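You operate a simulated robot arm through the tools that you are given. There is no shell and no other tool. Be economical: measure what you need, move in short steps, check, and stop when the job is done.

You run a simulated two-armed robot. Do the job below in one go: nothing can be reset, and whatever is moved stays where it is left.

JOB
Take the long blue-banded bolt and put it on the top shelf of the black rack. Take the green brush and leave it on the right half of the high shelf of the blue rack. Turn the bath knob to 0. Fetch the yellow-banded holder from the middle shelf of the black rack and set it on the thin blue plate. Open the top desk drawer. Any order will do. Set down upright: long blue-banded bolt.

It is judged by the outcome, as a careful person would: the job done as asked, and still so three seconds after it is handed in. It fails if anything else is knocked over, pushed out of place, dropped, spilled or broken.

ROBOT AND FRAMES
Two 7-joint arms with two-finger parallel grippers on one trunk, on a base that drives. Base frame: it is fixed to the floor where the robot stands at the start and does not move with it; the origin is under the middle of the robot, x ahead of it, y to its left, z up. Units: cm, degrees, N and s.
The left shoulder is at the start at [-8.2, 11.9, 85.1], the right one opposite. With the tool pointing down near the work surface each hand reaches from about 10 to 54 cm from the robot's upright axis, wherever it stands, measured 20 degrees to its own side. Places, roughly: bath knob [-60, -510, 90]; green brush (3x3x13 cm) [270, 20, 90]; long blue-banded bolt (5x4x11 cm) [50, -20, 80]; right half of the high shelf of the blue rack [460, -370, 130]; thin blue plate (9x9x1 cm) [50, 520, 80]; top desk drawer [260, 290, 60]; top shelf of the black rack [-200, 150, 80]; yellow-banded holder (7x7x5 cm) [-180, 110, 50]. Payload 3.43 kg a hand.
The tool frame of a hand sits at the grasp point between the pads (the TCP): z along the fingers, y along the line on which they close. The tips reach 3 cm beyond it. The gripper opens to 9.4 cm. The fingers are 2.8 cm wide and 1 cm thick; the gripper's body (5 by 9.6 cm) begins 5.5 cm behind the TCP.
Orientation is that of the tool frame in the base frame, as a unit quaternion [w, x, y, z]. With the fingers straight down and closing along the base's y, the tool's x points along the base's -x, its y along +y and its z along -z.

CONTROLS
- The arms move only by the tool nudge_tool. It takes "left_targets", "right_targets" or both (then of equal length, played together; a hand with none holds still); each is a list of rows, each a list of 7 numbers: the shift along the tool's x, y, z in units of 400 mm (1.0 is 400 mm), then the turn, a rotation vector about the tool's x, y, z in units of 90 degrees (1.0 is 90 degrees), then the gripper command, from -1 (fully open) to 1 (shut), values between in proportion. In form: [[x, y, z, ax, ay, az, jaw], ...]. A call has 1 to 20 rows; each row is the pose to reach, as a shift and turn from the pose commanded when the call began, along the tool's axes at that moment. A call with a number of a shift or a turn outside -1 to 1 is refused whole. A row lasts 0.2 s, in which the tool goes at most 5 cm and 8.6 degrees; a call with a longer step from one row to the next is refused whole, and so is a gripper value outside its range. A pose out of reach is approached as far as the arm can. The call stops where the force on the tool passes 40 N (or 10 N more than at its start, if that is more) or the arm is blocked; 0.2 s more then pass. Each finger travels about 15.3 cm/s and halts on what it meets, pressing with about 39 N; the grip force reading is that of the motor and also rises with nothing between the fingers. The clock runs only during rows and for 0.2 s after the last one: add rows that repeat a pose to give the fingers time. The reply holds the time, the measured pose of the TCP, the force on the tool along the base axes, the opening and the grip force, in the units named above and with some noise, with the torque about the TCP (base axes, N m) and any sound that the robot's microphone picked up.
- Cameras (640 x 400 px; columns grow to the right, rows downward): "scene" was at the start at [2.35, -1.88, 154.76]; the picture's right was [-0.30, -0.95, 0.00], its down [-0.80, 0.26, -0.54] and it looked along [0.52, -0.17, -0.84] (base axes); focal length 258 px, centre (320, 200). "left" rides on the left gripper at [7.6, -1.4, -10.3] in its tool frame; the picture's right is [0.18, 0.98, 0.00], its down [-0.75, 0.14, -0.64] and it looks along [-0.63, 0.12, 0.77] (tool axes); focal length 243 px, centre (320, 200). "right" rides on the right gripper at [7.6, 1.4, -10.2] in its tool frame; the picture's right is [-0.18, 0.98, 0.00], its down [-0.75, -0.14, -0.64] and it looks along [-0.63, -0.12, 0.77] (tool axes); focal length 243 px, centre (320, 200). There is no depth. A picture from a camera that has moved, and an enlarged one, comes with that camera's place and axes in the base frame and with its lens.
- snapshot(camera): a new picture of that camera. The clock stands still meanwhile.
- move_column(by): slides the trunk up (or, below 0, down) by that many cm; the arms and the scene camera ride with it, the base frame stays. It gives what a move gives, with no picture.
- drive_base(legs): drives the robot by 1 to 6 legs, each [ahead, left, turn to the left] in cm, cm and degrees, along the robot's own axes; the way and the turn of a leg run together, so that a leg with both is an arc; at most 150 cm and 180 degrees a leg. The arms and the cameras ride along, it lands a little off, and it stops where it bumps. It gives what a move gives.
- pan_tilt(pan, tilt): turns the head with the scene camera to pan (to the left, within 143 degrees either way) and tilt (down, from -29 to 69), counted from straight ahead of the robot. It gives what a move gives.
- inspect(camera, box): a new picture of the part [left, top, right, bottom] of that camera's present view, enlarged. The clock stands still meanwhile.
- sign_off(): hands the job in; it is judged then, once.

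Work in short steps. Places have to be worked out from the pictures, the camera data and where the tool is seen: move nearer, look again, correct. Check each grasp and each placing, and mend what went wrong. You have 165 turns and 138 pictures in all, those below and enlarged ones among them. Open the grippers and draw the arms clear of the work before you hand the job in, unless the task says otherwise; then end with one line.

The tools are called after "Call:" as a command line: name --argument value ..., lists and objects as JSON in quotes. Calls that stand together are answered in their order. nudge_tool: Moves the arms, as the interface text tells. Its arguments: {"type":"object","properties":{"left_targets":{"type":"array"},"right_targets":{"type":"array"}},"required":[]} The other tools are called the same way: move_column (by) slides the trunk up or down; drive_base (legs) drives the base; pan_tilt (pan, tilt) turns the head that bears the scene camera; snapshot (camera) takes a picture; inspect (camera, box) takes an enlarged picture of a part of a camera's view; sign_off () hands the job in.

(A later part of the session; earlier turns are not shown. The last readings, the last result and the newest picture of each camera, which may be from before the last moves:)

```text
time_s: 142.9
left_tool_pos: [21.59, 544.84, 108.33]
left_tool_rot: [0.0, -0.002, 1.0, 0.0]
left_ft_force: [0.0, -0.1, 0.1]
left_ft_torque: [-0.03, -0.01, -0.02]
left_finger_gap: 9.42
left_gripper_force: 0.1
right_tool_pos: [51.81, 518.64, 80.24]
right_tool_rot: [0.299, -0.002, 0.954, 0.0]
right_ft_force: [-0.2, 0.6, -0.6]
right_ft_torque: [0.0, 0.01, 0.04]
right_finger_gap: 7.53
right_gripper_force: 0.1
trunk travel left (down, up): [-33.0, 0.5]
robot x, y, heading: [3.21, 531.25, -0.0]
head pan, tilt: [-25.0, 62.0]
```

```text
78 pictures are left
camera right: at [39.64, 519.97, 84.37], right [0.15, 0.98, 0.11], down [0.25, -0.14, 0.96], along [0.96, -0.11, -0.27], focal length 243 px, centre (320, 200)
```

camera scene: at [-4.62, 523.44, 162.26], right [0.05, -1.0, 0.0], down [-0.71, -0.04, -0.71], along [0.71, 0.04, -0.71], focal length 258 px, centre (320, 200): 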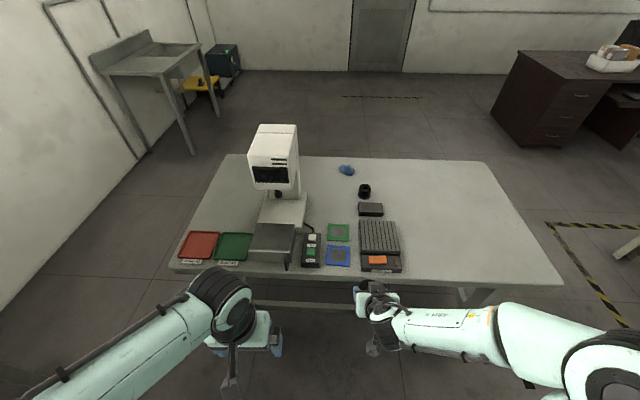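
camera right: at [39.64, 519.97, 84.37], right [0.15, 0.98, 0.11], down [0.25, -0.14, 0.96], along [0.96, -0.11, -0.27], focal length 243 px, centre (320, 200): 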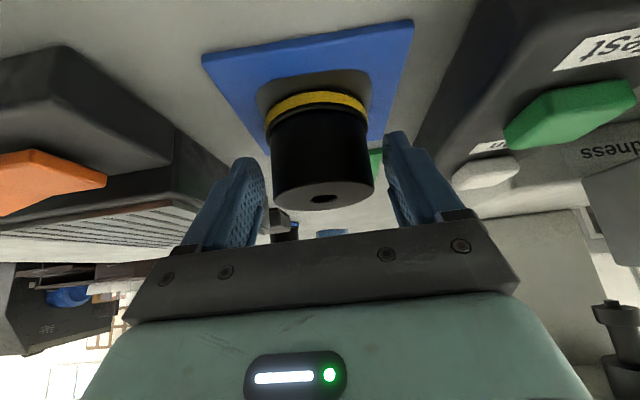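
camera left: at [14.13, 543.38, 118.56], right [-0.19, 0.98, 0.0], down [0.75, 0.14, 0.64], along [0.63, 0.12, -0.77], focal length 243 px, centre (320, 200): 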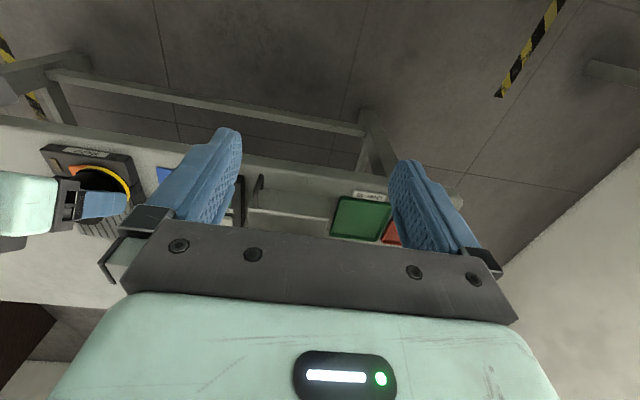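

The holder stands on the plate. Withdraw along the finger direction, raise and straighten the wrist.

Call:
nudge_tool --right_targets '[[0, 0, -0.06, 0, 0, 0, -0.6], [0, 0, -0.15, 0, 0, 0, -0.6], [0, 0, -0.25, 0, 0, 0, -0.6], [0, 0, -0.35, 0, 0.08, 0, -0.8], [0, 0, -0.43, 0, 0.16, 0, -1], [0, 0, -0.43, 0, 0.24, 0, -1], [0, 0, -0.43, 0, 0.32, 0, -1], [0, 0, -0.43, 0, 0.39, 0, -1], [0, 0, -0.43, 0, 0.39, 0, -1]]'

Call:
pan_tilt --pan -5 --tilt 55

Call:
snapshot --camera "scene"

```text
time_s: 144.9
left_tool_pos: [21.66, 544.69, 108.28]
left_tool_rot: [0.0, -0.002, 1.0, -0.001]
left_ft_force: [0.0, 0.6, 0.4]
left_ft_torque: [-0.01, -0.01, 0.01]
left_finger_gap: 9.39
left_gripper_force: 0.0
right_tool_pos: [41.83, 518.75, 94.28]
right_tool_rot: [-0.002, -0.003, 1.0, -0.001]
right_ft_force: [0.4, 0.3, -1.1]
right_ft_torque: [0.01, -0.01, 0.01]
right_finger_gap: 9.42
right_gripper_force: 0.0
trunk travel left (down, up): [-33.0, 0.5]
robot x, y, heading: [3.05, 531.53, 0.1]
head pan, tilt: [-25.0, 62.0]
```

```text
time_s: 145.8
left_tool_pos: [21.62, 544.72, 108.44]
left_tool_rot: [0.0, -0.002, 1.0, 0.0]
left_ft_force: [-0.5, -0.5, 0.2]
left_ft_torque: [0.02, -0.03, 0.0]
left_finger_gap: 9.39
left_gripper_force: 0.0
right_tool_pos: [41.87, 518.59, 94.42]
right_tool_rot: [-0.002, -0.002, 1.0, 0.0]
right_ft_force: [0.4, 0.0, -0.1]
right_ft_torque: [-0.02, 0.04, -0.01]
right_finger_gap: 9.4
right_gripper_force: 0.0
trunk travel left (down, up): [-33.0, 0.5]
robot x, y, heading: [2.66, 531.25, 0.2]
head pan, tilt: [-5.0, 55.0]
```

```text
77 pictures are left
camera scene: at [5.67, 530.95, 160.91], right [-0.08, -1.0, 0.0], down [-0.82, 0.07, -0.57], along [0.57, -0.05, -0.82], focal length 258 px, centre (320, 200)
```

scene: 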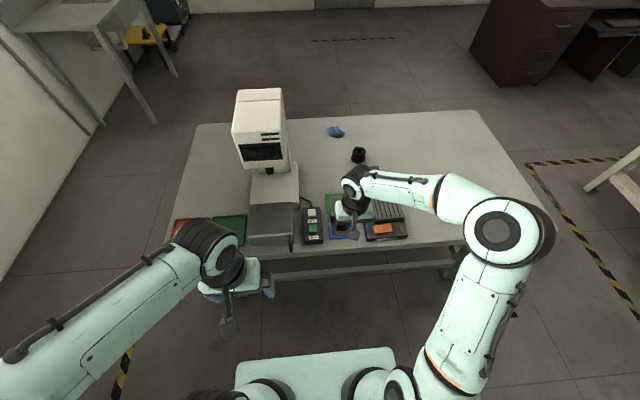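

Retract the right hand toward the body and look at the result.

Call:
nudge_tool --right_targets '[[0, 0, -0.1, 0, 0, 0, -1], [0, 0, -0.22, 0, 0, 0, -1], [0.1, 0, -0.3, 0, 0, 0, -1], [0.2, 0, -0.34, 0, 0, 0, -1], [0.3, 0, -0.34, 0, 0, 0, -1], [0.4, 0, -0.34, 0, 0, 0, -1], [0.4, 0, -0.34, 0, 0, 0, -1]]'

Call:
inspect --camera "scene" --box '[260, 160, 420, 260]'

```text
refused: row 3 steps farther than a row can; nothing moved
```

```text
4.00 times, centred on (340, 210) of scene
camera zoom: at [5.67, 530.95, 160.91], right [-0.08, -1.0, 0.0], down [-0.82, 0.07, -0.57], along [0.57, -0.05, -0.82], focal length 1034 px, centre (240, 160)
```

zoom: 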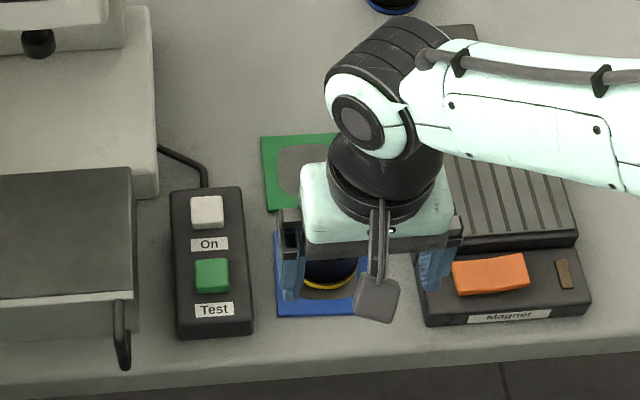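

One step too long; redo with shorter ones.

Call:
nudge_tool --right_targets '[[0, 0, -0.1, 0, 0, 0, -1], [0, 0, -0.2, 0, 0, 0, -1], [0.08, 0, -0.28, 0, 0, 0, -1], [0.18, 0, -0.33, 0, 0, 0, -1], [0.28, 0, -0.34, 0, 0, 0, -1], [0.38, 0, -0.34, 0, 0, 0, -1], [0.38, 0, -0.34, 0, 0, 0, -1]]'

Call:
inspect --camera "scene" --box '[260, 160, 420, 260]'

```text
time_s: 147.4
left_tool_pos: [21.72, 544.58, 108.29]
left_tool_rot: [-0.001, -0.002, 1.0, 0.0]
left_ft_force: [0.1, 0.1, -0.6]
left_ft_torque: [0.03, 0.01, -0.02]
left_finger_gap: 9.4
left_gripper_force: 0.0
right_tool_pos: [26.6, 518.48, 108.08]
right_tool_rot: [-0.003, -0.002, 1.0, 0.0]
right_ft_force: [-0.1, -0.4, -0.1]
right_ft_torque: [0.03, 0.01, -0.07]
right_finger_gap: 9.4
right_gripper_force: 0.0
trunk travel left (down, up): [-33.0, 0.5]
robot x, y, heading: [2.72, 531.46, 0.1]
head pan, tilt: [-5.0, 55.0]
```

```text
4.00 times, centred on (340, 210) of scene
camera zoom: at [5.76, 530.97, 160.92], right [-0.08, -1.0, 0.0], down [-0.82, 0.07, -0.57], along [0.57, -0.05, -0.82], focal length 1034 px, centre (240, 160)
```

zoom: 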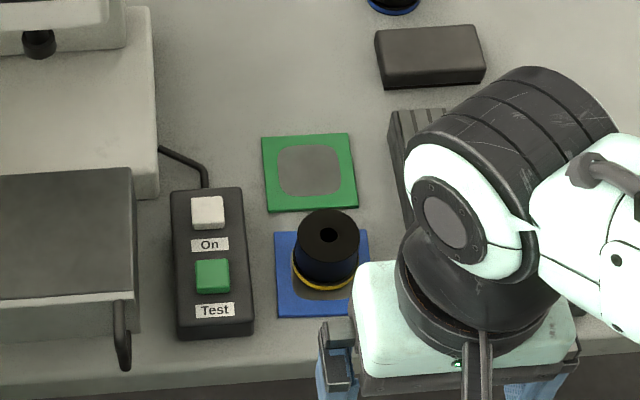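

Holder is upright and well within the plate. Next the desk drawer; I look southeast toward the desk.

Call:
pan_tilt --pan -52 --tilt 22

Call:
snapshot --camera "scene"

```text
time_s: 148.5
left_tool_pos: [21.63, 544.71, 108.46]
left_tool_rot: [0.0, -0.002, 1.0, -0.001]
left_ft_force: [-0.5, -0.1, -0.2]
left_ft_torque: [0.0, 0.01, 0.02]
left_finger_gap: 9.4
left_gripper_force: 0.1
right_tool_pos: [26.71, 518.66, 108.09]
right_tool_rot: [-0.001, -0.003, 1.0, 0.0]
right_ft_force: [0.0, -0.7, 0.0]
right_ft_torque: [-0.01, 0.0, 0.03]
right_finger_gap: 9.39
right_gripper_force: 0.0
trunk travel left (down, up): [-33.0, 0.5]
robot x, y, heading: [3.0, 531.64, 0.2]
head pan, tilt: [-52.0, 22.0]
```

```text
74 pictures are left
camera scene: at [4.25, 524.28, 165.79], right [-0.78, -0.62, 0.0], down [-0.23, 0.29, -0.93], along [0.57, -0.73, -0.38], focal length 258 px, centre (320, 200)
```

scene: 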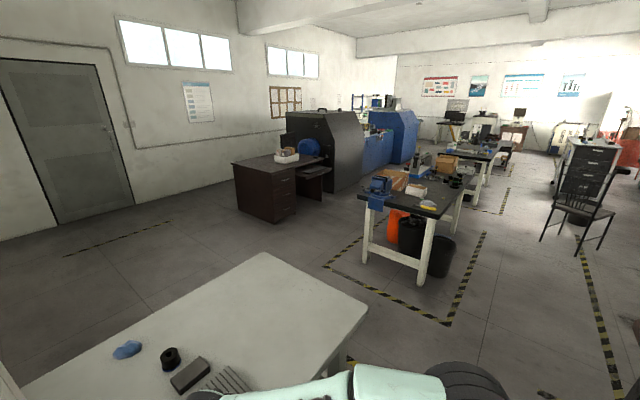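

The drawer pedestal face is at x≈250, facing -x, y≈265–311. I drive out of the aisle and through the gap between the two tables (y≈368).

Call:
drive_base --legs '[[-7, 0, 0], [0, -82, 0], [0, -80, 0]]'

Call:
drive_base --legs '[[100, 0, 0], [85, 0, 0]]'

Call:
pan_tilt --pan -50 --tilt 35

Call:
snapshot --camera "scene"

```text
time_s: 163.9
left_tool_pos: [13.84, 380.94, 108.43]
left_tool_rot: [0.001, 0.008, 1.0, 0.0]
left_ft_force: [-0.1, 0.6, 0.0]
left_ft_torque: [-0.02, 0.02, 0.0]
left_finger_gap: 9.42
left_gripper_force: 0.2
right_tool_pos: [18.54, 354.51, 107.92]
right_tool_rot: [-0.002, 0.007, 1.0, 0.0]
right_ft_force: [0.3, 1.4, -0.5]
right_ft_torque: [-0.02, -0.05, 0.02]
right_finger_gap: 9.41
right_gripper_force: 0.1
trunk travel left (down, up): [-33.0, 0.5]
robot x, y, heading: [-5.11, 367.86, -0.6]
head pan, tilt: [-52.0, 22.0]
```

```text
time_s: 173.2
left_tool_pos: [199.26, 380.07, 108.49]
left_tool_rot: [0.0, -0.002, 1.0, 0.0]
left_ft_force: [0.0, 0.0, -0.1]
left_ft_torque: [-0.02, -0.01, 0.0]
left_finger_gap: 9.4
left_gripper_force: 0.1
right_tool_pos: [204.41, 354.0, 107.94]
right_tool_rot: [-0.001, -0.003, 1.0, 0.0]
right_ft_force: [0.3, 1.5, 0.7]
right_ft_torque: [0.0, 0.0, -0.04]
right_finger_gap: 9.38
right_gripper_force: 0.0
trunk travel left (down, up): [-33.0, 0.5]
robot x, y, heading: [180.58, 366.91, 0.2]
head pan, tilt: [-52.0, 22.0]
```

```text
time_s: 173.9
left_tool_pos: [199.29, 380.13, 108.44]
left_tool_rot: [0.0, -0.003, 1.0, 0.0]
left_ft_force: [0.7, 0.4, 0.2]
left_ft_torque: [-0.01, -0.01, 0.06]
left_finger_gap: 9.44
left_gripper_force: 0.0
right_tool_pos: [204.41, 353.99, 108.09]
right_tool_rot: [-0.001, -0.002, 1.0, 0.001]
right_ft_force: [-0.3, -0.3, -0.7]
right_ft_torque: [0.01, -0.02, 0.02]
right_finger_gap: 9.41
right_gripper_force: 0.2
trunk travel left (down, up): [-33.0, 0.5]
robot x, y, heading: [180.75, 366.8, 0.4]
head pan, tilt: [-50.0, 35.0]
```

```text
73 pictures are left
camera scene: at [181.9, 360.22, 163.74], right [-0.76, -0.65, 0.0], down [-0.37, 0.44, -0.82], along [0.53, -0.63, -0.57], focal length 258 px, centre (320, 200)
```

scene: 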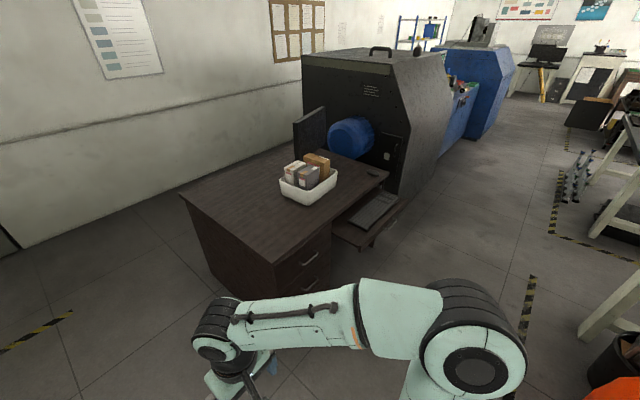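

The top drawer handle is visible. I slide right to stand in front of the pedestal and look.

Call:
drive_base --legs '[[-2, -64, 0]]'

Call:
pan_tilt --pan -10 --tilt 45

Call:
snapshot --camera "scene"

Call:
snapshot --camera "right"

```text
time_s: 180.0
left_tool_pos: [197.31, 315.78, 108.46]
left_tool_rot: [0.0, 0.006, 1.0, 0.0]
left_ft_force: [0.4, 0.2, 0.1]
left_ft_torque: [0.01, 0.02, 0.0]
left_finger_gap: 9.39
left_gripper_force: 0.0
right_tool_pos: [201.98, 289.6, 108.01]
right_tool_rot: [-0.002, 0.006, 1.0, 0.0]
right_ft_force: [0.1, 0.1, -0.1]
right_ft_torque: [-0.01, -0.01, -0.01]
right_finger_gap: 9.41
right_gripper_force: 0.1
trunk travel left (down, up): [-33.0, 0.5]
robot x, y, heading: [178.43, 302.71, -0.6]
head pan, tilt: [-50.0, 35.0]
```

```text
time_s: 181.1
left_tool_pos: [197.3, 315.83, 108.39]
left_tool_rot: [0.0, 0.006, 1.0, 0.0]
left_ft_force: [-0.1, 0.7, -0.3]
left_ft_torque: [0.04, 0.04, 0.0]
left_finger_gap: 9.4
left_gripper_force: 0.0
right_tool_pos: [201.98, 289.6, 108.13]
right_tool_rot: [-0.002, 0.007, 1.0, 0.0]
right_ft_force: [0.5, 0.3, 0.8]
right_ft_torque: [0.03, -0.02, 0.0]
right_finger_gap: 9.41
right_gripper_force: 0.0
trunk travel left (down, up): [-33.0, 0.5]
robot x, y, heading: [178.31, 303.28, -0.6]
head pan, tilt: [-10.0, 45.0]
```

```text
72 pictures are left
camera scene: at [181.99, 301.51, 162.26], right [-0.19, -0.98, 0.0], down [-0.69, 0.13, -0.71], along [0.69, -0.13, -0.71], focal length 258 px, centre (320, 200)
```

scene: 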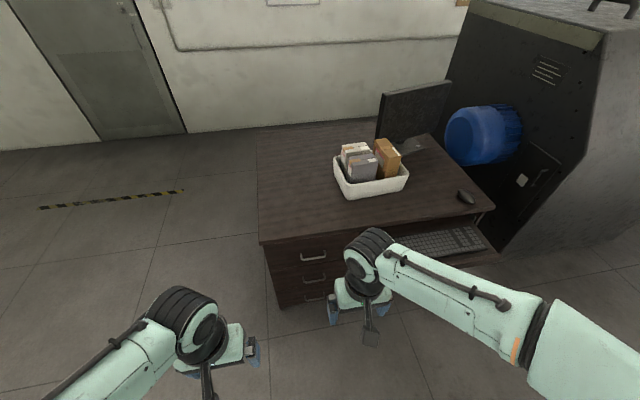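

```text
71 pictures are left
camera right: at [194.42, 290.96, 118.41], right [0.2, 0.98, 0.0], down [0.75, -0.15, 0.64], along [0.63, -0.13, -0.77], focal length 243 px, centre (320, 200)
```

right: 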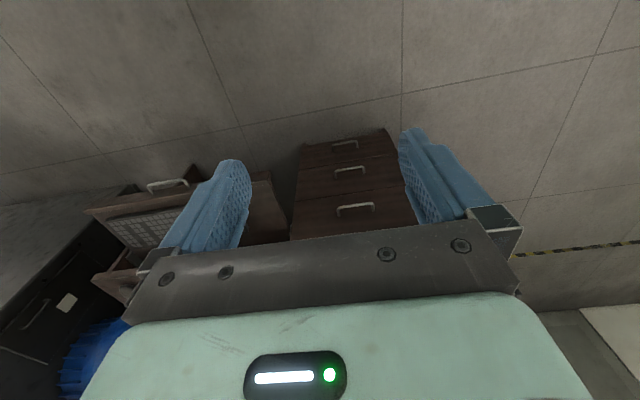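

Top handle is about (243.5, 292, 64.6). Zooming to see its shape and stand-off.

Call:
inspect --camera "right" --box '[280, 120, 430, 240]'

Call:
inspect --camera "scene" --box '[250, 220, 350, 310]'

```text
3.33 times, centred on (355, 180) of right
camera zoom: at [194.42, 290.96, 118.41], right [0.2, 0.98, 0.0], down [0.75, -0.15, 0.64], along [0.63, -0.13, -0.77], focal length 809 px, centre (203, 267)
```

zoom: 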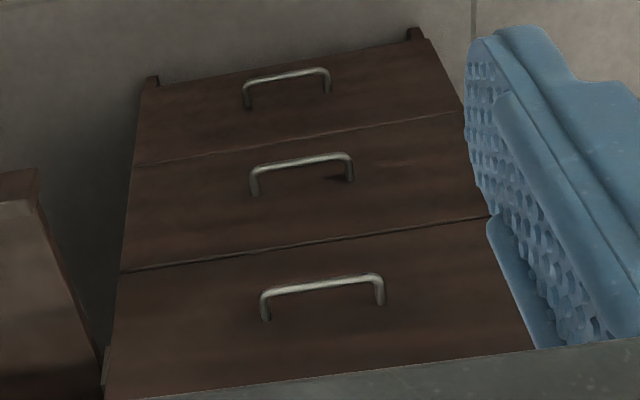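

```text
4.44 times, centred on (300, 265) of scene
camera zoom: at [181.99, 301.51, 162.26], right [-0.19, -0.98, 0.0], down [-0.69, 0.13, -0.71], along [0.69, -0.13, -0.71], focal length 1149 px, centre (409, -89)
```

zoom: 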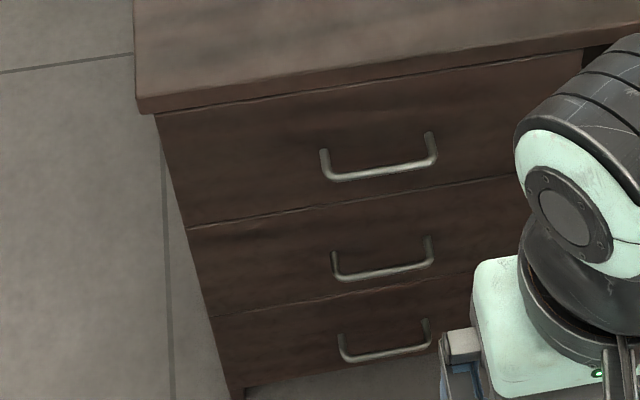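

The bar is ~10 cm wide at (241.5, 292.3, 66) standing ~3.5 cm off the face. I lower the trunk, move closer, and roll the right wrist 90° so the fingers can close above and below the bar.

Call:
move_column --by -24

Call:
drive_base --legs '[[8, 0, 0.6]]'

Call:
nudge_tool --right_targets '[[0, 0, 0, 0, 0, 0.09, -1], [0, 0, 0, 0, 0, 0.18, -1], [0, 0, 0, 0, 0, 0.27, -1], [0, 0, 0, 0, 0, 0.36, -1], [0, 0, 0, 0, 0, 0.45, -1], [0, 0, 0, 0, 0, 0.54, -1], [0, 0, 0, 0, 0, 0.63, -1], [0, 0, 0, 0, 0, 0.72, -1], [0, 0, 0, 0, 0, 0.81, -1], [0, 0, 0, 0, 0, 0.9, -1], [0, 0, 0, 0, 0, 0.99, -1], [0, 0, 0, 0, 0, 1.0, -1]]'

```text
time_s: 183.6
left_tool_pos: [197.35, 315.87, 84.42]
left_tool_rot: [-0.001, 0.006, 1.0, 0.001]
left_ft_force: [0.2, 0.1, -1.2]
left_ft_torque: [0.01, 0.04, 0.0]
left_finger_gap: 9.42
left_gripper_force: 0.0
right_tool_pos: [201.99, 289.57, 84.09]
right_tool_rot: [-0.001, 0.007, 1.0, 0.0]
right_ft_force: [-0.9, 0.3, 0.7]
right_ft_torque: [0.0, 0.04, -0.04]
right_finger_gap: 9.41
right_gripper_force: 0.0
trunk travel left (down, up): [-9.0, 24.5]
robot x, y, heading: [178.5, 302.87, -0.7]
head pan, tilt: [-10.0, 45.0]
```

```text
time_s: 184.7
left_tool_pos: [205.16, 316.01, 84.48]
left_tool_rot: [0.0, 0.001, 1.0, 0.0]
left_ft_force: [1.1, 0.8, 0.1]
left_ft_torque: [0.02, 0.0, 0.01]
left_finger_gap: 9.4
left_gripper_force: 0.1
right_tool_pos: [210.22, 289.74, 84.0]
right_tool_rot: [-0.003, 0.001, 1.0, 0.0]
right_ft_force: [0.5, -0.4, -0.9]
right_ft_torque: [-0.01, 0.0, -0.01]
right_finger_gap: 9.4
right_gripper_force: 0.1
trunk travel left (down, up): [-9.0, 24.5]
robot x, y, heading: [186.16, 302.63, -0.1]
head pan, tilt: [-10.0, 45.0]
```

```text
time_s: 187.2
left_tool_pos: [205.22, 316.02, 84.42]
left_tool_rot: [-0.001, 0.0, 1.0, 0.001]
left_ft_force: [-0.2, 0.4, -0.1]
left_ft_torque: [-0.03, 0.02, 0.02]
left_finger_gap: 9.45
left_gripper_force: 0.0
right_tool_pos: [210.09, 289.79, 84.15]
right_tool_rot: [-0.001, 0.708, 0.706, -0.001]
right_ft_force: [0.4, -0.3, 0.2]
right_ft_torque: [0.01, 0.03, 0.01]
right_finger_gap: 9.4
right_gripper_force: 0.1
trunk travel left (down, up): [-9.0, 24.5]
robot x, y, heading: [186.28, 302.91, -0.1]
head pan, tilt: [-10.0, 45.0]
```

Roll worked. Now pitch the hand forward to ~15° below horizontal while moving toward a point in front of the handle.

Call:
nudge_tool --right_targets '[[0.0, 0.04, 0.05, -0.083, 0, 0, -1], [0.0, 0.08, 0.1, -0.166, 0, 0, -1], [0.01, 0.12, 0.15, -0.25, 0, 0, -1], [0.02, 0.16, 0.2, -0.333, 0, 0, -1], [0.03, 0.2, 0.25, -0.416, 0, 0, -1], [0.04, 0.25, 0.3, -0.5, 0, 0, -1], [0.05, 0.3, 0.35, -0.583, 0, 0, -1], [0.06, 0.35, 0.39, -0.666, 0, 0, -1], [0.0625, 0.4, 0.42, -0.75, 0, 0, -1], [0.0625, 0.44, 0.44, -0.833, 0, 0, -1], [0.0625, 0.44, 0.44, -0.833, 0, 0, -1]]'

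Call:
snapshot --camera "right"

Call:
snapshot --camera "scene"

```text
time_s: 188.8
left_tool_pos: [205.25, 317.16, 83.95]
left_tool_rot: [-0.008, -0.005, 1.0, 0.016]
left_ft_force: [-2.5, 18.7, 4.3]
left_ft_torque: [-1.72, -0.14, -0.46]
left_finger_gap: 9.41
left_gripper_force: 0.0
right_tool_pos: [215.18, 307.38, 83.58]
right_tool_rot: [0.205, 0.52, 0.7, 0.444]
right_ft_force: [1.7, -17.6, -3.6]
right_ft_torque: [1.38, -0.31, 2.1]
right_finger_gap: 9.39
right_gripper_force: 0.0
right hand out of reach, approached as far as the arm can: row 5, 6
trunk travel left (down, up): [-9.0, 24.5]
robot x, y, heading: [186.11, 302.73, 0.1]
head pan, tilt: [-10.0, 45.0]
stopped in row 7 (left hand): the force on the tool passed its limit at 101 N (the readings are from after the stop); the commanded pose is now the measured one
```

```text
68 pictures are left
camera right: at [205.45, 309.99, 91.49], right [0.6, -0.1, 0.79], down [-0.28, -0.96, 0.08], along [0.75, -0.27, -0.61], focal length 243 px, centre (320, 200)
```

right: 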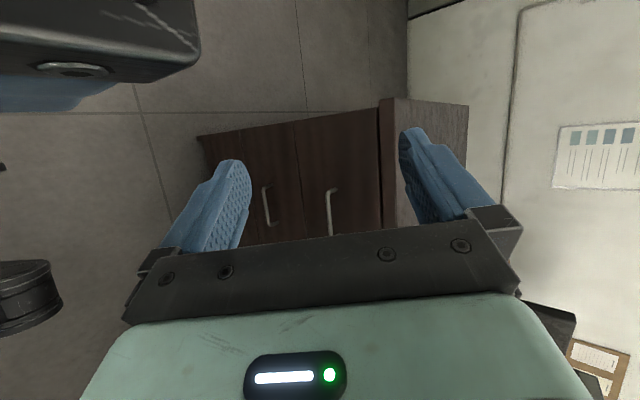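

```text
67 pictures are left
camera scene: at [192.46, 301.42, 137.44], right [-0.18, -0.98, 0.0], down [-0.7, 0.12, -0.71], along [0.7, -0.12, -0.71], focal length 258 px, centre (320, 200)
```

scene: 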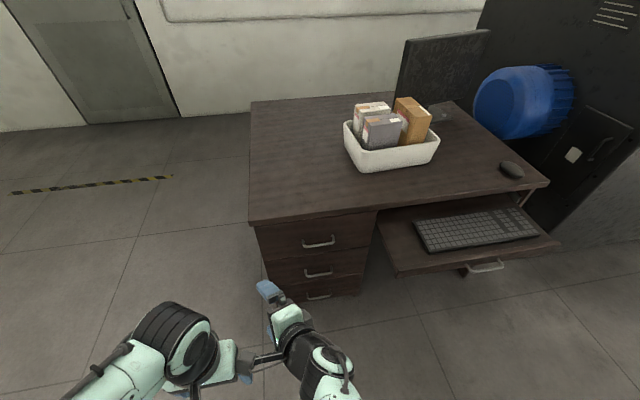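

The right wrist's camera met the left gripper, as the arm swung inward. I separate the hands: left one outward, right one back to its side.

Call:
nudge_tool --right_targets '[[-0.05, -0.004, -0.022, 0, 0, 0, -1], [-0.12, -0.01, -0.054, 0, 0, 0, -1], [-0.2, -0.015, -0.09, 0, 0, 0, -1], [-0.3, -0.02, -0.13, 0, 0, 0, -1], [-0.387, -0.028, -0.173, 0, 0, 0, -1], [-0.387, -0.028, -0.173, 0, 0, 0, -1]]' --left_targets '[[0, 0.05, 0, 0, 0, 0, -1], [0, 0.12, 0, 0, 0, 0, -1], [0, 0.19, 0, 0, 0, 0, -1], [0, 0.25, 0, 0, 0, 0, -1], [0, 0.25, 0, 0, 0, 0, -1], [0, 0.25, 0, 0, 0, 0, -1]]'

```text
time_s: 190.2
left_tool_pos: [205.29, 327.26, 84.12]
left_tool_rot: [-0.007, -0.004, 1.0, 0.014]
left_ft_force: [-0.2, 0.2, -0.5]
left_ft_torque: [-0.03, -0.01, -0.02]
left_finger_gap: 9.4
left_gripper_force: 0.0
right_tool_pos: [215.28, 290.12, 83.42]
right_tool_rot: [0.21, 0.52, 0.7, 0.441]
right_ft_force: [-0.6, 0.1, 0.0]
right_ft_torque: [0.01, 0.01, 0.02]
right_finger_gap: 9.39
right_gripper_force: 0.0
trunk travel left (down, up): [-9.0, 24.5]
robot x, y, heading: [186.16, 302.9, 0.0]
head pan, tilt: [-10.0, 45.0]
```

Hands are apart. The hand points forward but yawed ~29° inward; I try to take the yaw out here.

Call:
nudge_tool --right_targets '[[0, 0, 0, -0.014, -0.067, 0.042, -1], [0, 0, 0, -0.028, -0.134, 0.084, -1], [0, 0, 0, -0.042, -0.2, 0.125, -1], [0, 0, 0, -0.056, -0.267, 0.167, -1], [0, 0, 0, -0.056, -0.267, 0.167, -1]]'

```text
time_s: 191.4
left_tool_pos: [205.23, 327.12, 84.16]
left_tool_rot: [-0.007, -0.005, 1.0, 0.014]
left_ft_force: [0.9, 0.3, 0.4]
left_ft_torque: [0.01, -0.03, -0.02]
left_finger_gap: 9.39
left_gripper_force: 0.0
right_tool_pos: [216.16, 290.35, 84.19]
right_tool_rot: [0.313, 0.678, 0.548, 0.377]
right_ft_force: [0.8, 0.4, -0.5]
right_ft_torque: [-0.03, 0.0, -0.01]
right_finger_gap: 9.4
right_gripper_force: 0.2
right hand out of reach, approached as far as the arm can: row 1, 2, 3, 4, 5
trunk travel left (down, up): [-9.0, 24.5]
robot x, y, heading: [186.39, 302.41, -0.4]
head pan, tilt: [-10.0, 45.0]
```

The hand now points straight ahead, 31° below horizontal, with fingers closing nearly vertically. I move forward and down to a pre-grasp point, levelling it a bit more.

Call:
nudge_tool --right_targets '[[0.004, -0.036, 0.09, -0.03, 0.006, -0.02, -0.5], [0.008, -0.072, 0.18, -0.07, 0.015, -0.04, -0.5], [0.012, -0.108, 0.27, -0.12, 0.025, -0.07, -0.3], [0.016, -0.144, 0.36, -0.17, 0.035, -0.1, -0.3], [0.019, -0.179, 0.449, -0.217, 0.045, -0.127, -0.3], [0.019, -0.179, 0.449, -0.217, 0.045, -0.127, -0.3]]'

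Call:
snapshot --camera "right"

Call:
snapshot --camera "scene"

```text
time_s: 192.8
left_tool_pos: [205.18, 327.2, 84.18]
left_tool_rot: [-0.007, -0.004, 1.0, 0.014]
left_ft_force: [0.2, -0.7, 0.3]
left_ft_torque: [0.03, 0.0, -0.03]
left_finger_gap: 9.39
left_gripper_force: 0.1
right_tool_pos: [227.97, 292.45, 69.29]
right_tool_rot: [0.44, 0.543, 0.551, 0.457]
right_ft_force: [0.2, 0.5, -0.3]
right_ft_torque: [0.02, 0.01, 0.0]
right_finger_gap: 6.09
right_gripper_force: 0.0
trunk travel left (down, up): [-9.0, 24.5]
robot x, y, heading: [186.31, 302.88, -0.2]
head pan, tilt: [-10.0, 45.0]
```

```text
66 pictures are left
camera right: at [218.03, 299.63, 72.76], right [0.2, -0.19, 0.96], down [-0.64, -0.77, -0.02], along [0.74, -0.61, -0.27], focal length 243 px, centre (320, 200)
```

right: 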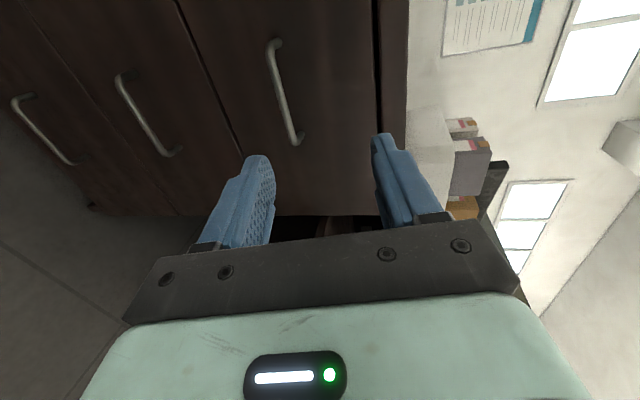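

```text
65 pictures are left
camera scene: at [192.38, 301.5, 137.45], right [-0.18, -0.98, 0.0], down [-0.7, 0.12, -0.71], along [0.7, -0.12, -0.71], focal length 258 px, centre (320, 200)
```

scene: 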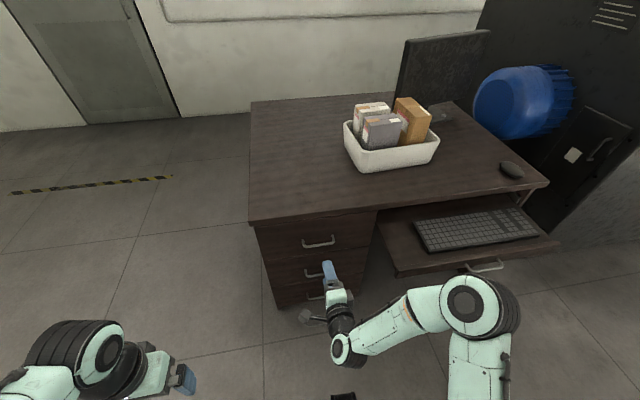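

Fresh triangulation puts the bar at about (245, 292.6, 62). I advance to ~10 cm in front of it at the right height.

Call:
nudge_tool --right_targets '[[0, -0.05, 0.06, 0, 0, 0, -0.3], [0, -0.096, 0.12, 0, 0, 0, -0.3], [0, -0.096, 0.172, 0, 0, 0, -0.3], [0, -0.096, 0.172, 0, 0, 0, -0.3]]'

Call:
snapshot --camera "right"

Call:
inspect --camera "scene" --box '[240, 200, 400, 300]'

```text
time_s: 193.8
left_tool_pos: [205.26, 327.22, 84.22]
left_tool_rot: [-0.007, -0.005, 1.0, 0.013]
left_ft_force: [0.1, -0.2, -0.3]
left_ft_torque: [0.0, -0.01, 0.01]
left_finger_gap: 9.4
left_gripper_force: 0.0
right_tool_pos: [234.02, 292.55, 64.01]
right_tool_rot: [0.44, 0.544, 0.55, 0.456]
right_ft_force: [-0.2, 0.0, 0.2]
right_ft_torque: [-0.01, 0.02, -0.03]
right_finger_gap: 6.11
right_gripper_force: 0.0
trunk travel left (down, up): [-9.0, 24.5]
robot x, y, heading: [186.2, 302.47, -0.1]
head pan, tilt: [-10.0, 45.0]
```

```text
64 pictures are left
camera right: at [224.07, 299.7, 67.48], right [0.2, -0.19, 0.96], down [-0.64, -0.77, -0.02], along [0.74, -0.61, -0.27], focal length 243 px, centre (320, 200)
```

right: 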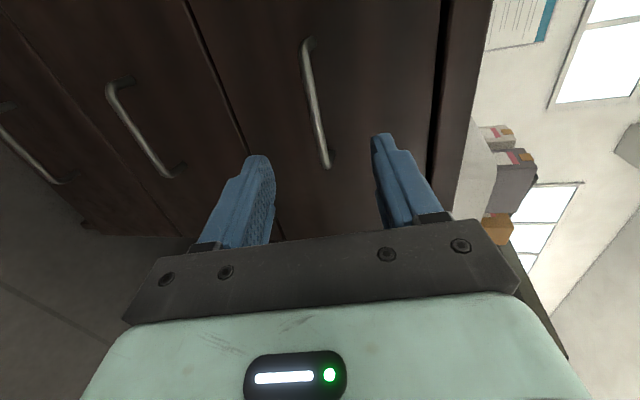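

```text
4.00 times, centred on (320, 250) of scene
camera zoom: at [192.39, 301.5, 137.44], right [-0.18, -0.98, 0.0], down [-0.7, 0.12, -0.71], along [0.7, -0.12, -0.71], focal length 1034 px, centre (320, 0)
```

zoom: 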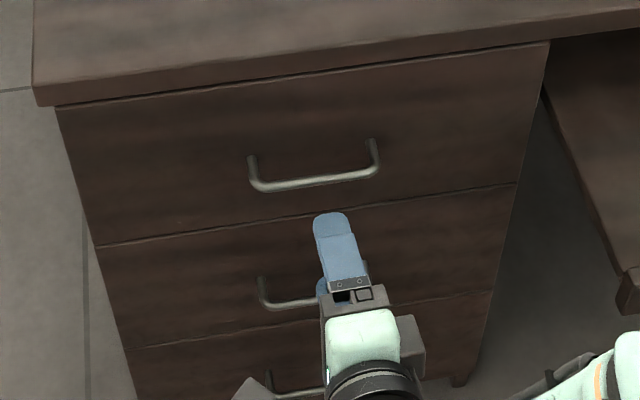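

The bar lies right on the approach line, 11 cm ahead. Advancing 9.5 cm and closing on it.

Call:
nudge_tool --right_targets '[[0, -0.004, 0.08, 0, 0, 0, -0.3], [0, -0.004, 0.16, 0, 0, 0, -0.3], [0, -0.004, 0.21, 0, 0, 0, -0.3], [0, -0.004, 0.235, 0, 0, 0, -0.3], [0, -0.004, 0.235, 0, 0, 0, -0.3]]'

Call:
snapshot --camera "right"

```text
time_s: 195.0
left_tool_pos: [205.12, 327.23, 84.17]
left_tool_rot: [-0.006, -0.004, 1.0, 0.014]
left_ft_force: [0.2, -0.6, -0.3]
left_ft_torque: [0.01, 0.0, 0.01]
left_finger_gap: 9.4
left_gripper_force: 0.0
right_tool_pos: [243.3, 292.74, 61.84]
right_tool_rot: [0.44, 0.544, 0.549, 0.457]
right_ft_force: [-1.3, 0.0, -1.1]
right_ft_torque: [0.04, 0.01, -0.01]
right_finger_gap: 6.08
right_gripper_force: 0.1
trunk travel left (down, up): [-9.0, 24.5]
robot x, y, heading: [186.22, 302.87, -0.1]
head pan, tilt: [-10.0, 45.0]
```

```text
62 pictures are left
camera right: at [233.33, 299.99, 65.49], right [0.2, -0.19, 0.96], down [-0.64, -0.77, -0.02], along [0.74, -0.61, -0.27], focal length 243 px, centre (320, 200)
```

right: 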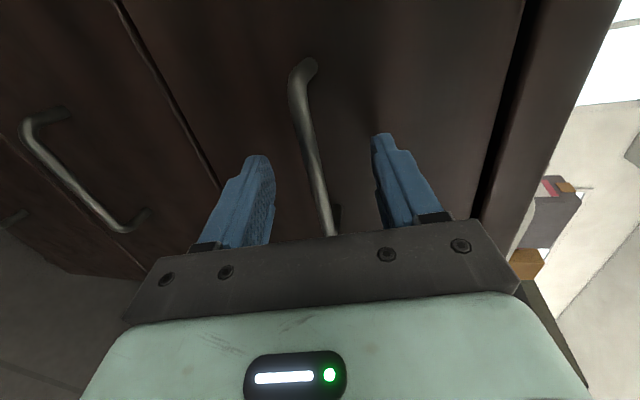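

The bar runs between the fingers. Closing.

Call:
nudge_tool --right_targets '[[0, 0, 0, 0, 0, 0, 0.2], [0, 0, 0, 0, 0, 0, 0.6], [0, 0, 0, 0, 0, 0, 1], [0, 0, 0, 0, 0, 0, 1], [0, 0, 0, 0, 0, 0, 1]]'

Call:
snapshot --camera "right"

```text
time_s: 196.2
left_tool_pos: [205.18, 327.24, 84.15]
left_tool_rot: [-0.008, -0.004, 1.0, 0.014]
left_ft_force: [-0.4, -0.4, -0.1]
left_ft_torque: [-0.02, 0.02, -0.03]
left_finger_gap: 9.41
left_gripper_force: 0.1
right_tool_pos: [243.14, 292.66, 61.46]
right_tool_rot: [0.438, 0.545, 0.552, 0.454]
right_ft_force: [-4.9, 0.7, -18.1]
right_ft_torque: [-0.62, 0.44, 0.4]
right_finger_gap: 0.97
right_gripper_force: 44.0
trunk travel left (down, up): [-9.0, 24.5]
robot x, y, heading: [186.31, 302.53, 0.0]
head pan, tilt: [-10.0, 45.0]
```

```text
61 pictures are left
camera right: at [233.26, 299.98, 65.22], right [0.21, -0.19, 0.96], down [-0.64, -0.77, -0.01], along [0.74, -0.61, -0.28], focal length 243 px, centre (320, 200)
```

right: 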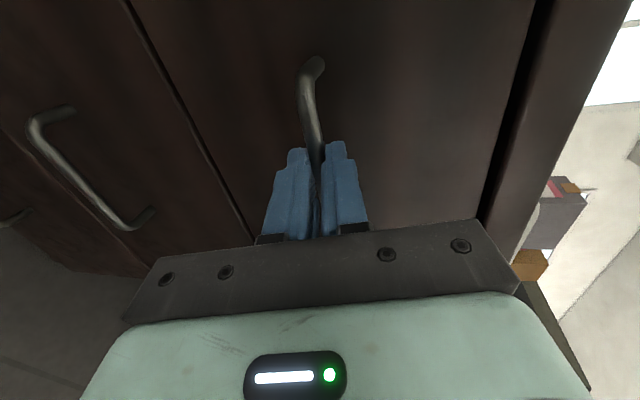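

Handle gripped (0.97 cm). Pulling straight back 12 cm with the arm.

Call:
nudge_tool --right_targets '[[0, -0.006, -0.03, 0, 0, 0, 1], [0, -0.014, -0.07, 0, 0, 0, 1], [0, -0.024, -0.12, 0, 0, 0, 1], [0, -0.035, -0.175, 0, 0, 0, 1], [0, -0.047, -0.235, 0, 0, 0, 1], [0, -0.059, -0.294, 0, 0, 0, 1], [0, -0.059, -0.294, 0, 0, 0, 1]]'

Call:
snapshot --camera "scene"

```text
time_s: 197.8
left_tool_pos: [205.29, 327.18, 84.15]
left_tool_rot: [-0.008, -0.004, 1.0, 0.013]
left_ft_force: [0.9, 0.2, -0.1]
left_ft_torque: [-0.01, -0.02, 0.01]
left_finger_gap: 9.43
left_gripper_force: 0.1
right_tool_pos: [231.27, 292.73, 61.62]
right_tool_rot: [0.435, 0.544, 0.555, 0.455]
right_ft_force: [-1.2, 14.3, -25.8]
right_ft_torque: [-0.55, 0.51, 0.7]
right_finger_gap: 0.99
right_gripper_force: 43.4
trunk travel left (down, up): [-9.0, 24.5]
robot x, y, heading: [186.1, 302.69, -0.1]
head pan, tilt: [-10.0, 45.0]
```

```text
60 pictures are left
camera scene: at [192.56, 301.59, 137.43], right [-0.18, -0.98, 0.0], down [-0.7, 0.12, -0.71], along [0.7, -0.12, -0.71], focal length 258 px, centre (320, 200)
```

scene: 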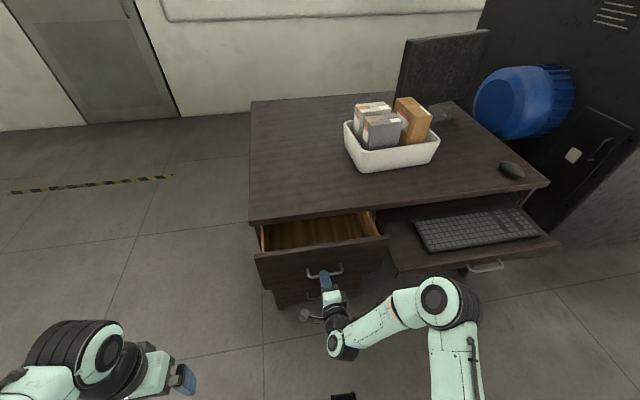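

The drawer slides open. I back the base 15 cm to open it further.

Call:
drive_base --legs '[[-15, 0, 0]]'

Call:
snapshot --camera "scene"

```text
time_s: 199.1
left_tool_pos: [190.2, 327.28, 84.15]
left_tool_rot: [-0.008, -0.004, 1.0, 0.014]
left_ft_force: [0.5, -0.2, 0.0]
left_ft_torque: [-0.04, 0.0, 0.01]
left_finger_gap: 9.39
left_gripper_force: 0.0
right_tool_pos: [216.26, 292.67, 61.59]
right_tool_rot: [0.435, 0.544, 0.555, 0.455]
right_ft_force: [2.0, 14.8, -25.6]
right_ft_torque: [-0.45, 0.51, 0.82]
right_finger_gap: 0.96
right_gripper_force: 43.9
trunk travel left (down, up): [-9.0, 24.5]
robot x, y, heading: [170.96, 302.46, -0.2]
head pan, tilt: [-10.0, 45.0]
```

```text
59 pictures are left
camera scene: at [177.48, 301.63, 137.43], right [-0.17, -0.98, 0.0], down [-0.7, 0.12, -0.71], along [0.7, -0.12, -0.71], focal length 258 px, centre (320, 200)
```

scene: 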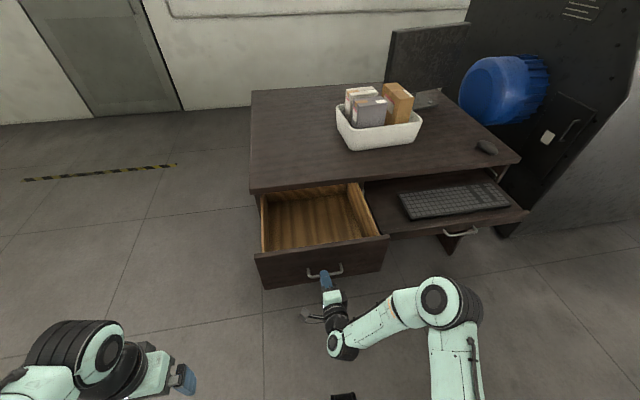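

The drawer is open about 27 cm. Release the handle and back the base off.

Call:
nudge_tool --right_targets '[[0, 0, 0, 0, 0, 0, 0.6], [0, 0, 0, 0, 0, 0, 0.2], [0, 0, 0, 0, 0, 0, -0.3], [0, 0, 0, 0, 0, 0, -0.3]]'

Call:
drive_base --legs '[[-12, 0, 0]]'

Call:
snapshot --camera "scene"

```text
time_s: 200.1
left_tool_pos: [190.04, 327.19, 84.22]
left_tool_rot: [-0.007, -0.005, 1.0, 0.014]
left_ft_force: [0.0, -0.1, 0.2]
left_ft_torque: [0.02, -0.02, -0.02]
left_finger_gap: 9.39
left_gripper_force: 0.1
right_tool_pos: [216.17, 292.72, 61.61]
right_tool_rot: [0.435, 0.544, 0.554, 0.456]
right_ft_force: [0.8, 0.2, 0.0]
right_ft_torque: [-0.02, 0.01, -0.01]
right_finger_gap: 6.11
right_gripper_force: 0.1
trunk travel left (down, up): [-9.0, 24.5]
robot x, y, heading: [171.47, 302.59, -0.1]
head pan, tilt: [-10.0, 45.0]
```

```text
time_s: 201.4
left_tool_pos: [177.96, 327.37, 84.13]
left_tool_rot: [-0.007, -0.005, 1.0, 0.013]
left_ft_force: [0.7, -0.3, -0.3]
left_ft_torque: [-0.03, 0.0, 0.01]
left_finger_gap: 9.4
left_gripper_force: 0.0
right_tool_pos: [204.06, 292.73, 61.56]
right_tool_rot: [0.436, 0.543, 0.554, 0.456]
right_ft_force: [0.4, -0.8, -0.1]
right_ft_torque: [0.0, 0.01, -0.01]
right_finger_gap: 6.1
right_gripper_force: 0.1
trunk travel left (down, up): [-9.0, 24.5]
robot x, y, heading: [159.37, 302.46, -0.1]
head pan, tilt: [-10.0, 45.0]
```

```text
58 pictures are left
camera scene: at [165.28, 301.54, 137.45], right [-0.17, -0.98, 0.0], down [-0.7, 0.12, -0.71], along [0.7, -0.12, -0.71], focal length 258 px, centre (320, 200)
```

scene: 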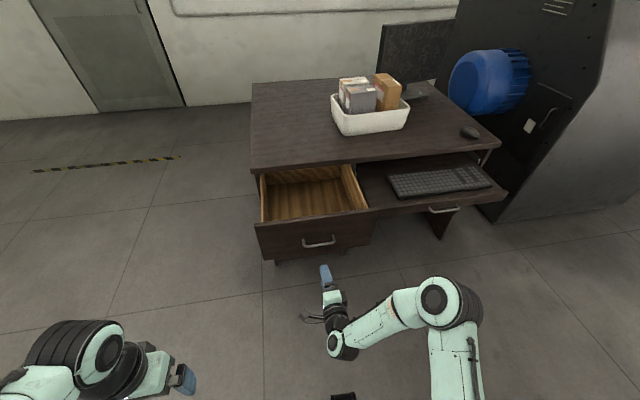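

Drawer done. Raise the trunk and return the right wrist to pointing straight down.

Call:
move_column --by 24

Call:
nudge_tool --right_targets '[[0, 0, 0, 0.087, 0, 0, -0.5], [0, 0, 0, 0.174, 0, 0, -0.7], [0, 0, 0, 0.261, 0, 0, -1], [0, 0, 0, 0.348, 0, 0, -1], [0, 0, 0, 0.435, 0, 0, -1], [0, 0, 0, 0.522, 0, 0, -1], [0, 0, 0, 0.609, 0, 0, -1], [0, 0, 0, 0.696, 0, 0, -1], [0, 0, 0, 0.783, 0, 0, -1], [0, 0, 0, 0.865, 0, 0, -1], [0, 0, 0, 0.865, 0, 0, -1]]'

Call:
nudge_tool --right_targets '[[0, 0, 0, 0, 0, -0.09, -1], [0, 0, 0, 0, 0, -0.18, -1], [0, 0, 0, 0, 0, -0.27, -1], [0, 0, 0, 0, 0, -0.36, -1], [0, 0, 0, 0, 0, -0.45, -1], [0, 0, 0, 0, 0, -0.54, -1], [0, 0, 0, 0, 0, -0.63, -1], [0, 0, 0, 0, 0, -0.72, -1], [0, 0, 0, 0, 0, -0.81, -1], [0, 0, 0, 0, 0, -0.9, -1], [0, 0, 0, 0, 0, -1.0, -1], [0, 0, 0, 0, 0, -1.0, -1]]'

Call:
pan_tilt --pan -75 --tilt 25

Call:
snapshot --camera "scene"

```text
time_s: 203.9
left_tool_pos: [177.98, 327.26, 108.22]
left_tool_rot: [-0.008, -0.004, 1.0, 0.014]
left_ft_force: [0.0, -0.4, 0.4]
left_ft_torque: [-0.02, -0.01, -0.02]
left_finger_gap: 9.39
left_gripper_force: 0.0
right_tool_pos: [204.16, 292.83, 85.66]
right_tool_rot: [0.435, 0.544, 0.555, 0.455]
right_ft_force: [-0.5, -0.2, -0.3]
right_ft_torque: [0.02, -0.01, -0.02]
right_finger_gap: 6.11
right_gripper_force: 0.1
trunk travel left (down, up): [-33.0, 0.5]
robot x, y, heading: [159.1, 302.97, 0.1]
head pan, tilt: [-10.0, 45.0]
```

```text
time_s: 206.3
left_tool_pos: [178.15, 327.33, 108.11]
left_tool_rot: [-0.007, -0.006, 1.0, 0.013]
left_ft_force: [-0.5, -0.2, 0.2]
left_ft_torque: [0.01, 0.03, 0.0]
left_finger_gap: 9.42
left_gripper_force: 0.1
right_tool_pos: [204.12, 292.62, 85.58]
right_tool_rot: [-0.003, 0.696, 0.718, 0.005]
right_ft_force: [0.0, -0.1, 0.0]
right_ft_torque: [-0.03, -0.02, -0.01]
right_finger_gap: 9.38
right_gripper_force: 0.0
trunk travel left (down, up): [-33.0, 0.5]
robot x, y, heading: [159.61, 303.16, 0.1]
head pan, tilt: [-10.0, 45.0]
```

```text
refused: row 11 steps farther than a row can; nothing moved
```

```text
time_s: 207.6
left_tool_pos: [178.16, 327.2, 108.2]
left_tool_rot: [-0.008, -0.005, 1.0, 0.014]
left_ft_force: [0.4, 0.7, -0.3]
left_ft_torque: [0.01, -0.04, -0.01]
left_finger_gap: 9.42
left_gripper_force: 0.0
right_tool_pos: [204.2, 292.65, 85.55]
right_tool_rot: [-0.003, 0.697, 0.717, 0.007]
right_ft_force: [-0.3, 0.8, -0.2]
right_ft_torque: [-0.01, 0.01, 0.01]
right_finger_gap: 9.43
right_gripper_force: 0.0
trunk travel left (down, up): [-33.0, 0.5]
robot x, y, heading: [159.14, 302.69, 0.1]
head pan, tilt: [-75.0, 25.0]
```

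```text
57 pictures are left
camera scene: at [157.26, 294.06, 165.31], right [-0.97, -0.26, 0.0], down [-0.11, 0.41, -0.91], along [0.24, -0.88, -0.42], focal length 258 px, centre (320, 200)
```

scene: 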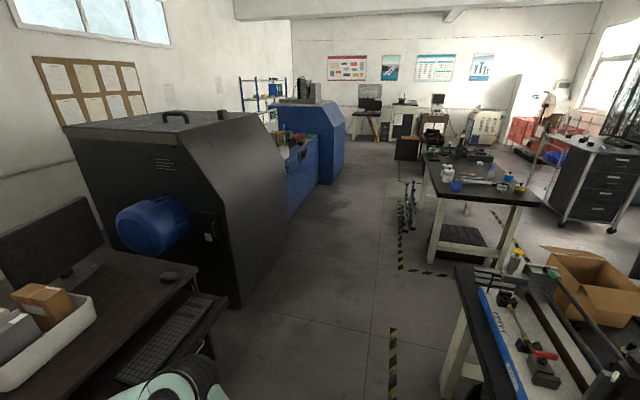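

The brush is on the blue machine ahead-left. I roll the right wrist back while drawing it in and up (smaller rows).

Call:
nudge_tool --right_targets '[[0, 0, -0.05, 0, 0, -0.085, -1], [0, 0, -0.1, 0, 0, -0.17, -1], [0, -0.03, -0.15, 0, 0, -0.255, -1], [0, -0.06, -0.2, 0, 0, -0.34, -1], [0, -0.1, -0.25, 0, 0, -0.425, -1], [0, -0.14, -0.3, 0, 0, -0.51, -1], [0, -0.18, -0.35, 0, 0, -0.595, -1], [0, -0.22, -0.4, 0, 0, -0.68, -1], [0, -0.26, -0.45, 0, 0, -0.765, -1], [0, -0.3, -0.5, 0, 0, -0.85, -1], [0, -0.34, -0.55, 0, 0, -0.93, -1], [0, -0.38, -0.55, 0, 0, -0.98, -1], [0, -0.38, -0.55, 0, 0, -0.98, -1]]'

Call:
drive_base --legs '[[0, -140, 0], [0, -130, 0]]'

Call:
pan_tilt --pan -5 --tilt 30

Call:
snapshot --camera "scene"

```text
time_s: 210.4
left_tool_pos: [178.06, 327.15, 108.19]
left_tool_rot: [-0.008, -0.005, 1.0, 0.014]
left_ft_force: [-1.2, 0.8, -0.2]
left_ft_torque: [-0.01, 0.01, 0.0]
left_finger_gap: 9.4
left_gripper_force: 0.0
right_tool_pos: [189.04, 291.91, 107.42]
right_tool_rot: [0.002, -0.001, 1.0, 0.006]
right_ft_force: [-0.7, -0.3, 0.7]
right_ft_torque: [-0.03, 0.01, -0.03]
right_finger_gap: 9.41
right_gripper_force: 0.1
trunk travel left (down, up): [-33.0, 0.5]
robot x, y, heading: [159.08, 302.6, 0.0]
head pan, tilt: [-75.0, 25.0]
```

```text
time_s: 233.9
left_tool_pos: [178.08, 59.22, 108.17]
left_tool_rot: [-0.009, -0.004, 1.0, 0.014]
left_ft_force: [-0.6, 0.4, -0.1]
left_ft_torque: [-0.01, 0.01, -0.01]
left_finger_gap: 9.4
left_gripper_force: 0.0
right_tool_pos: [189.02, 23.9, 107.66]
right_tool_rot: [0.003, 0.002, 1.0, 0.007]
right_ft_force: [-0.3, 0.0, -0.8]
right_ft_torque: [0.0, 0.01, -0.01]
right_finger_gap: 9.4
right_gripper_force: 0.0
trunk travel left (down, up): [-33.0, 0.5]
robot x, y, heading: [159.51, 34.44, -0.2]
head pan, tilt: [-75.0, 25.0]
```

```text
time_s: 235.3
left_tool_pos: [178.07, 59.26, 108.18]
left_tool_rot: [-0.008, -0.005, 1.0, 0.014]
left_ft_force: [-0.1, 0.3, -0.7]
left_ft_torque: [0.01, 0.0, 0.0]
left_finger_gap: 9.38
left_gripper_force: 0.1
right_tool_pos: [189.0, 23.99, 107.49]
right_tool_rot: [0.003, 0.001, 1.0, 0.006]
right_ft_force: [-0.3, -0.6, 0.1]
right_ft_torque: [0.0, 0.07, -0.02]
right_finger_gap: 9.37
right_gripper_force: 0.1
trunk travel left (down, up): [-33.0, 0.5]
robot x, y, heading: [159.19, 35.21, -0.0]
head pan, tilt: [-5.0, 30.0]
```

```text
56 pictures are left
camera scene: at [163.85, 34.17, 164.52], right [-0.09, -1.0, 0.0], down [-0.5, 0.04, -0.87], along [0.86, -0.08, -0.5], focal length 258 px, centre (320, 200)
```

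scene: 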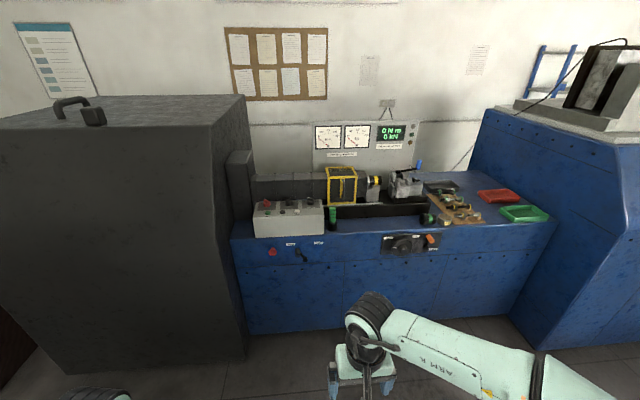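

The green brush should be at about pixel (333, 217). Zooming.

Call:
inspect --camera "scene" --box '[250, 160, 470, 270]'

```text
2.91 times, centred on (360, 215) of scene
camera zoom: at [163.85, 34.17, 164.52], right [-0.09, -1.0, 0.0], down [-0.5, 0.04, -0.87], along [0.86, -0.08, -0.5], focal length 752 px, centre (204, 156)
```

zoom: 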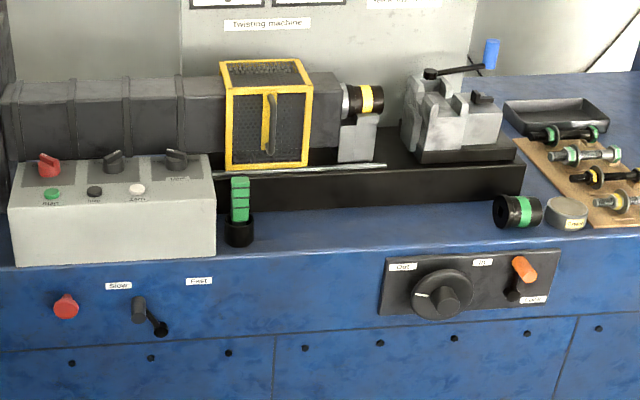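

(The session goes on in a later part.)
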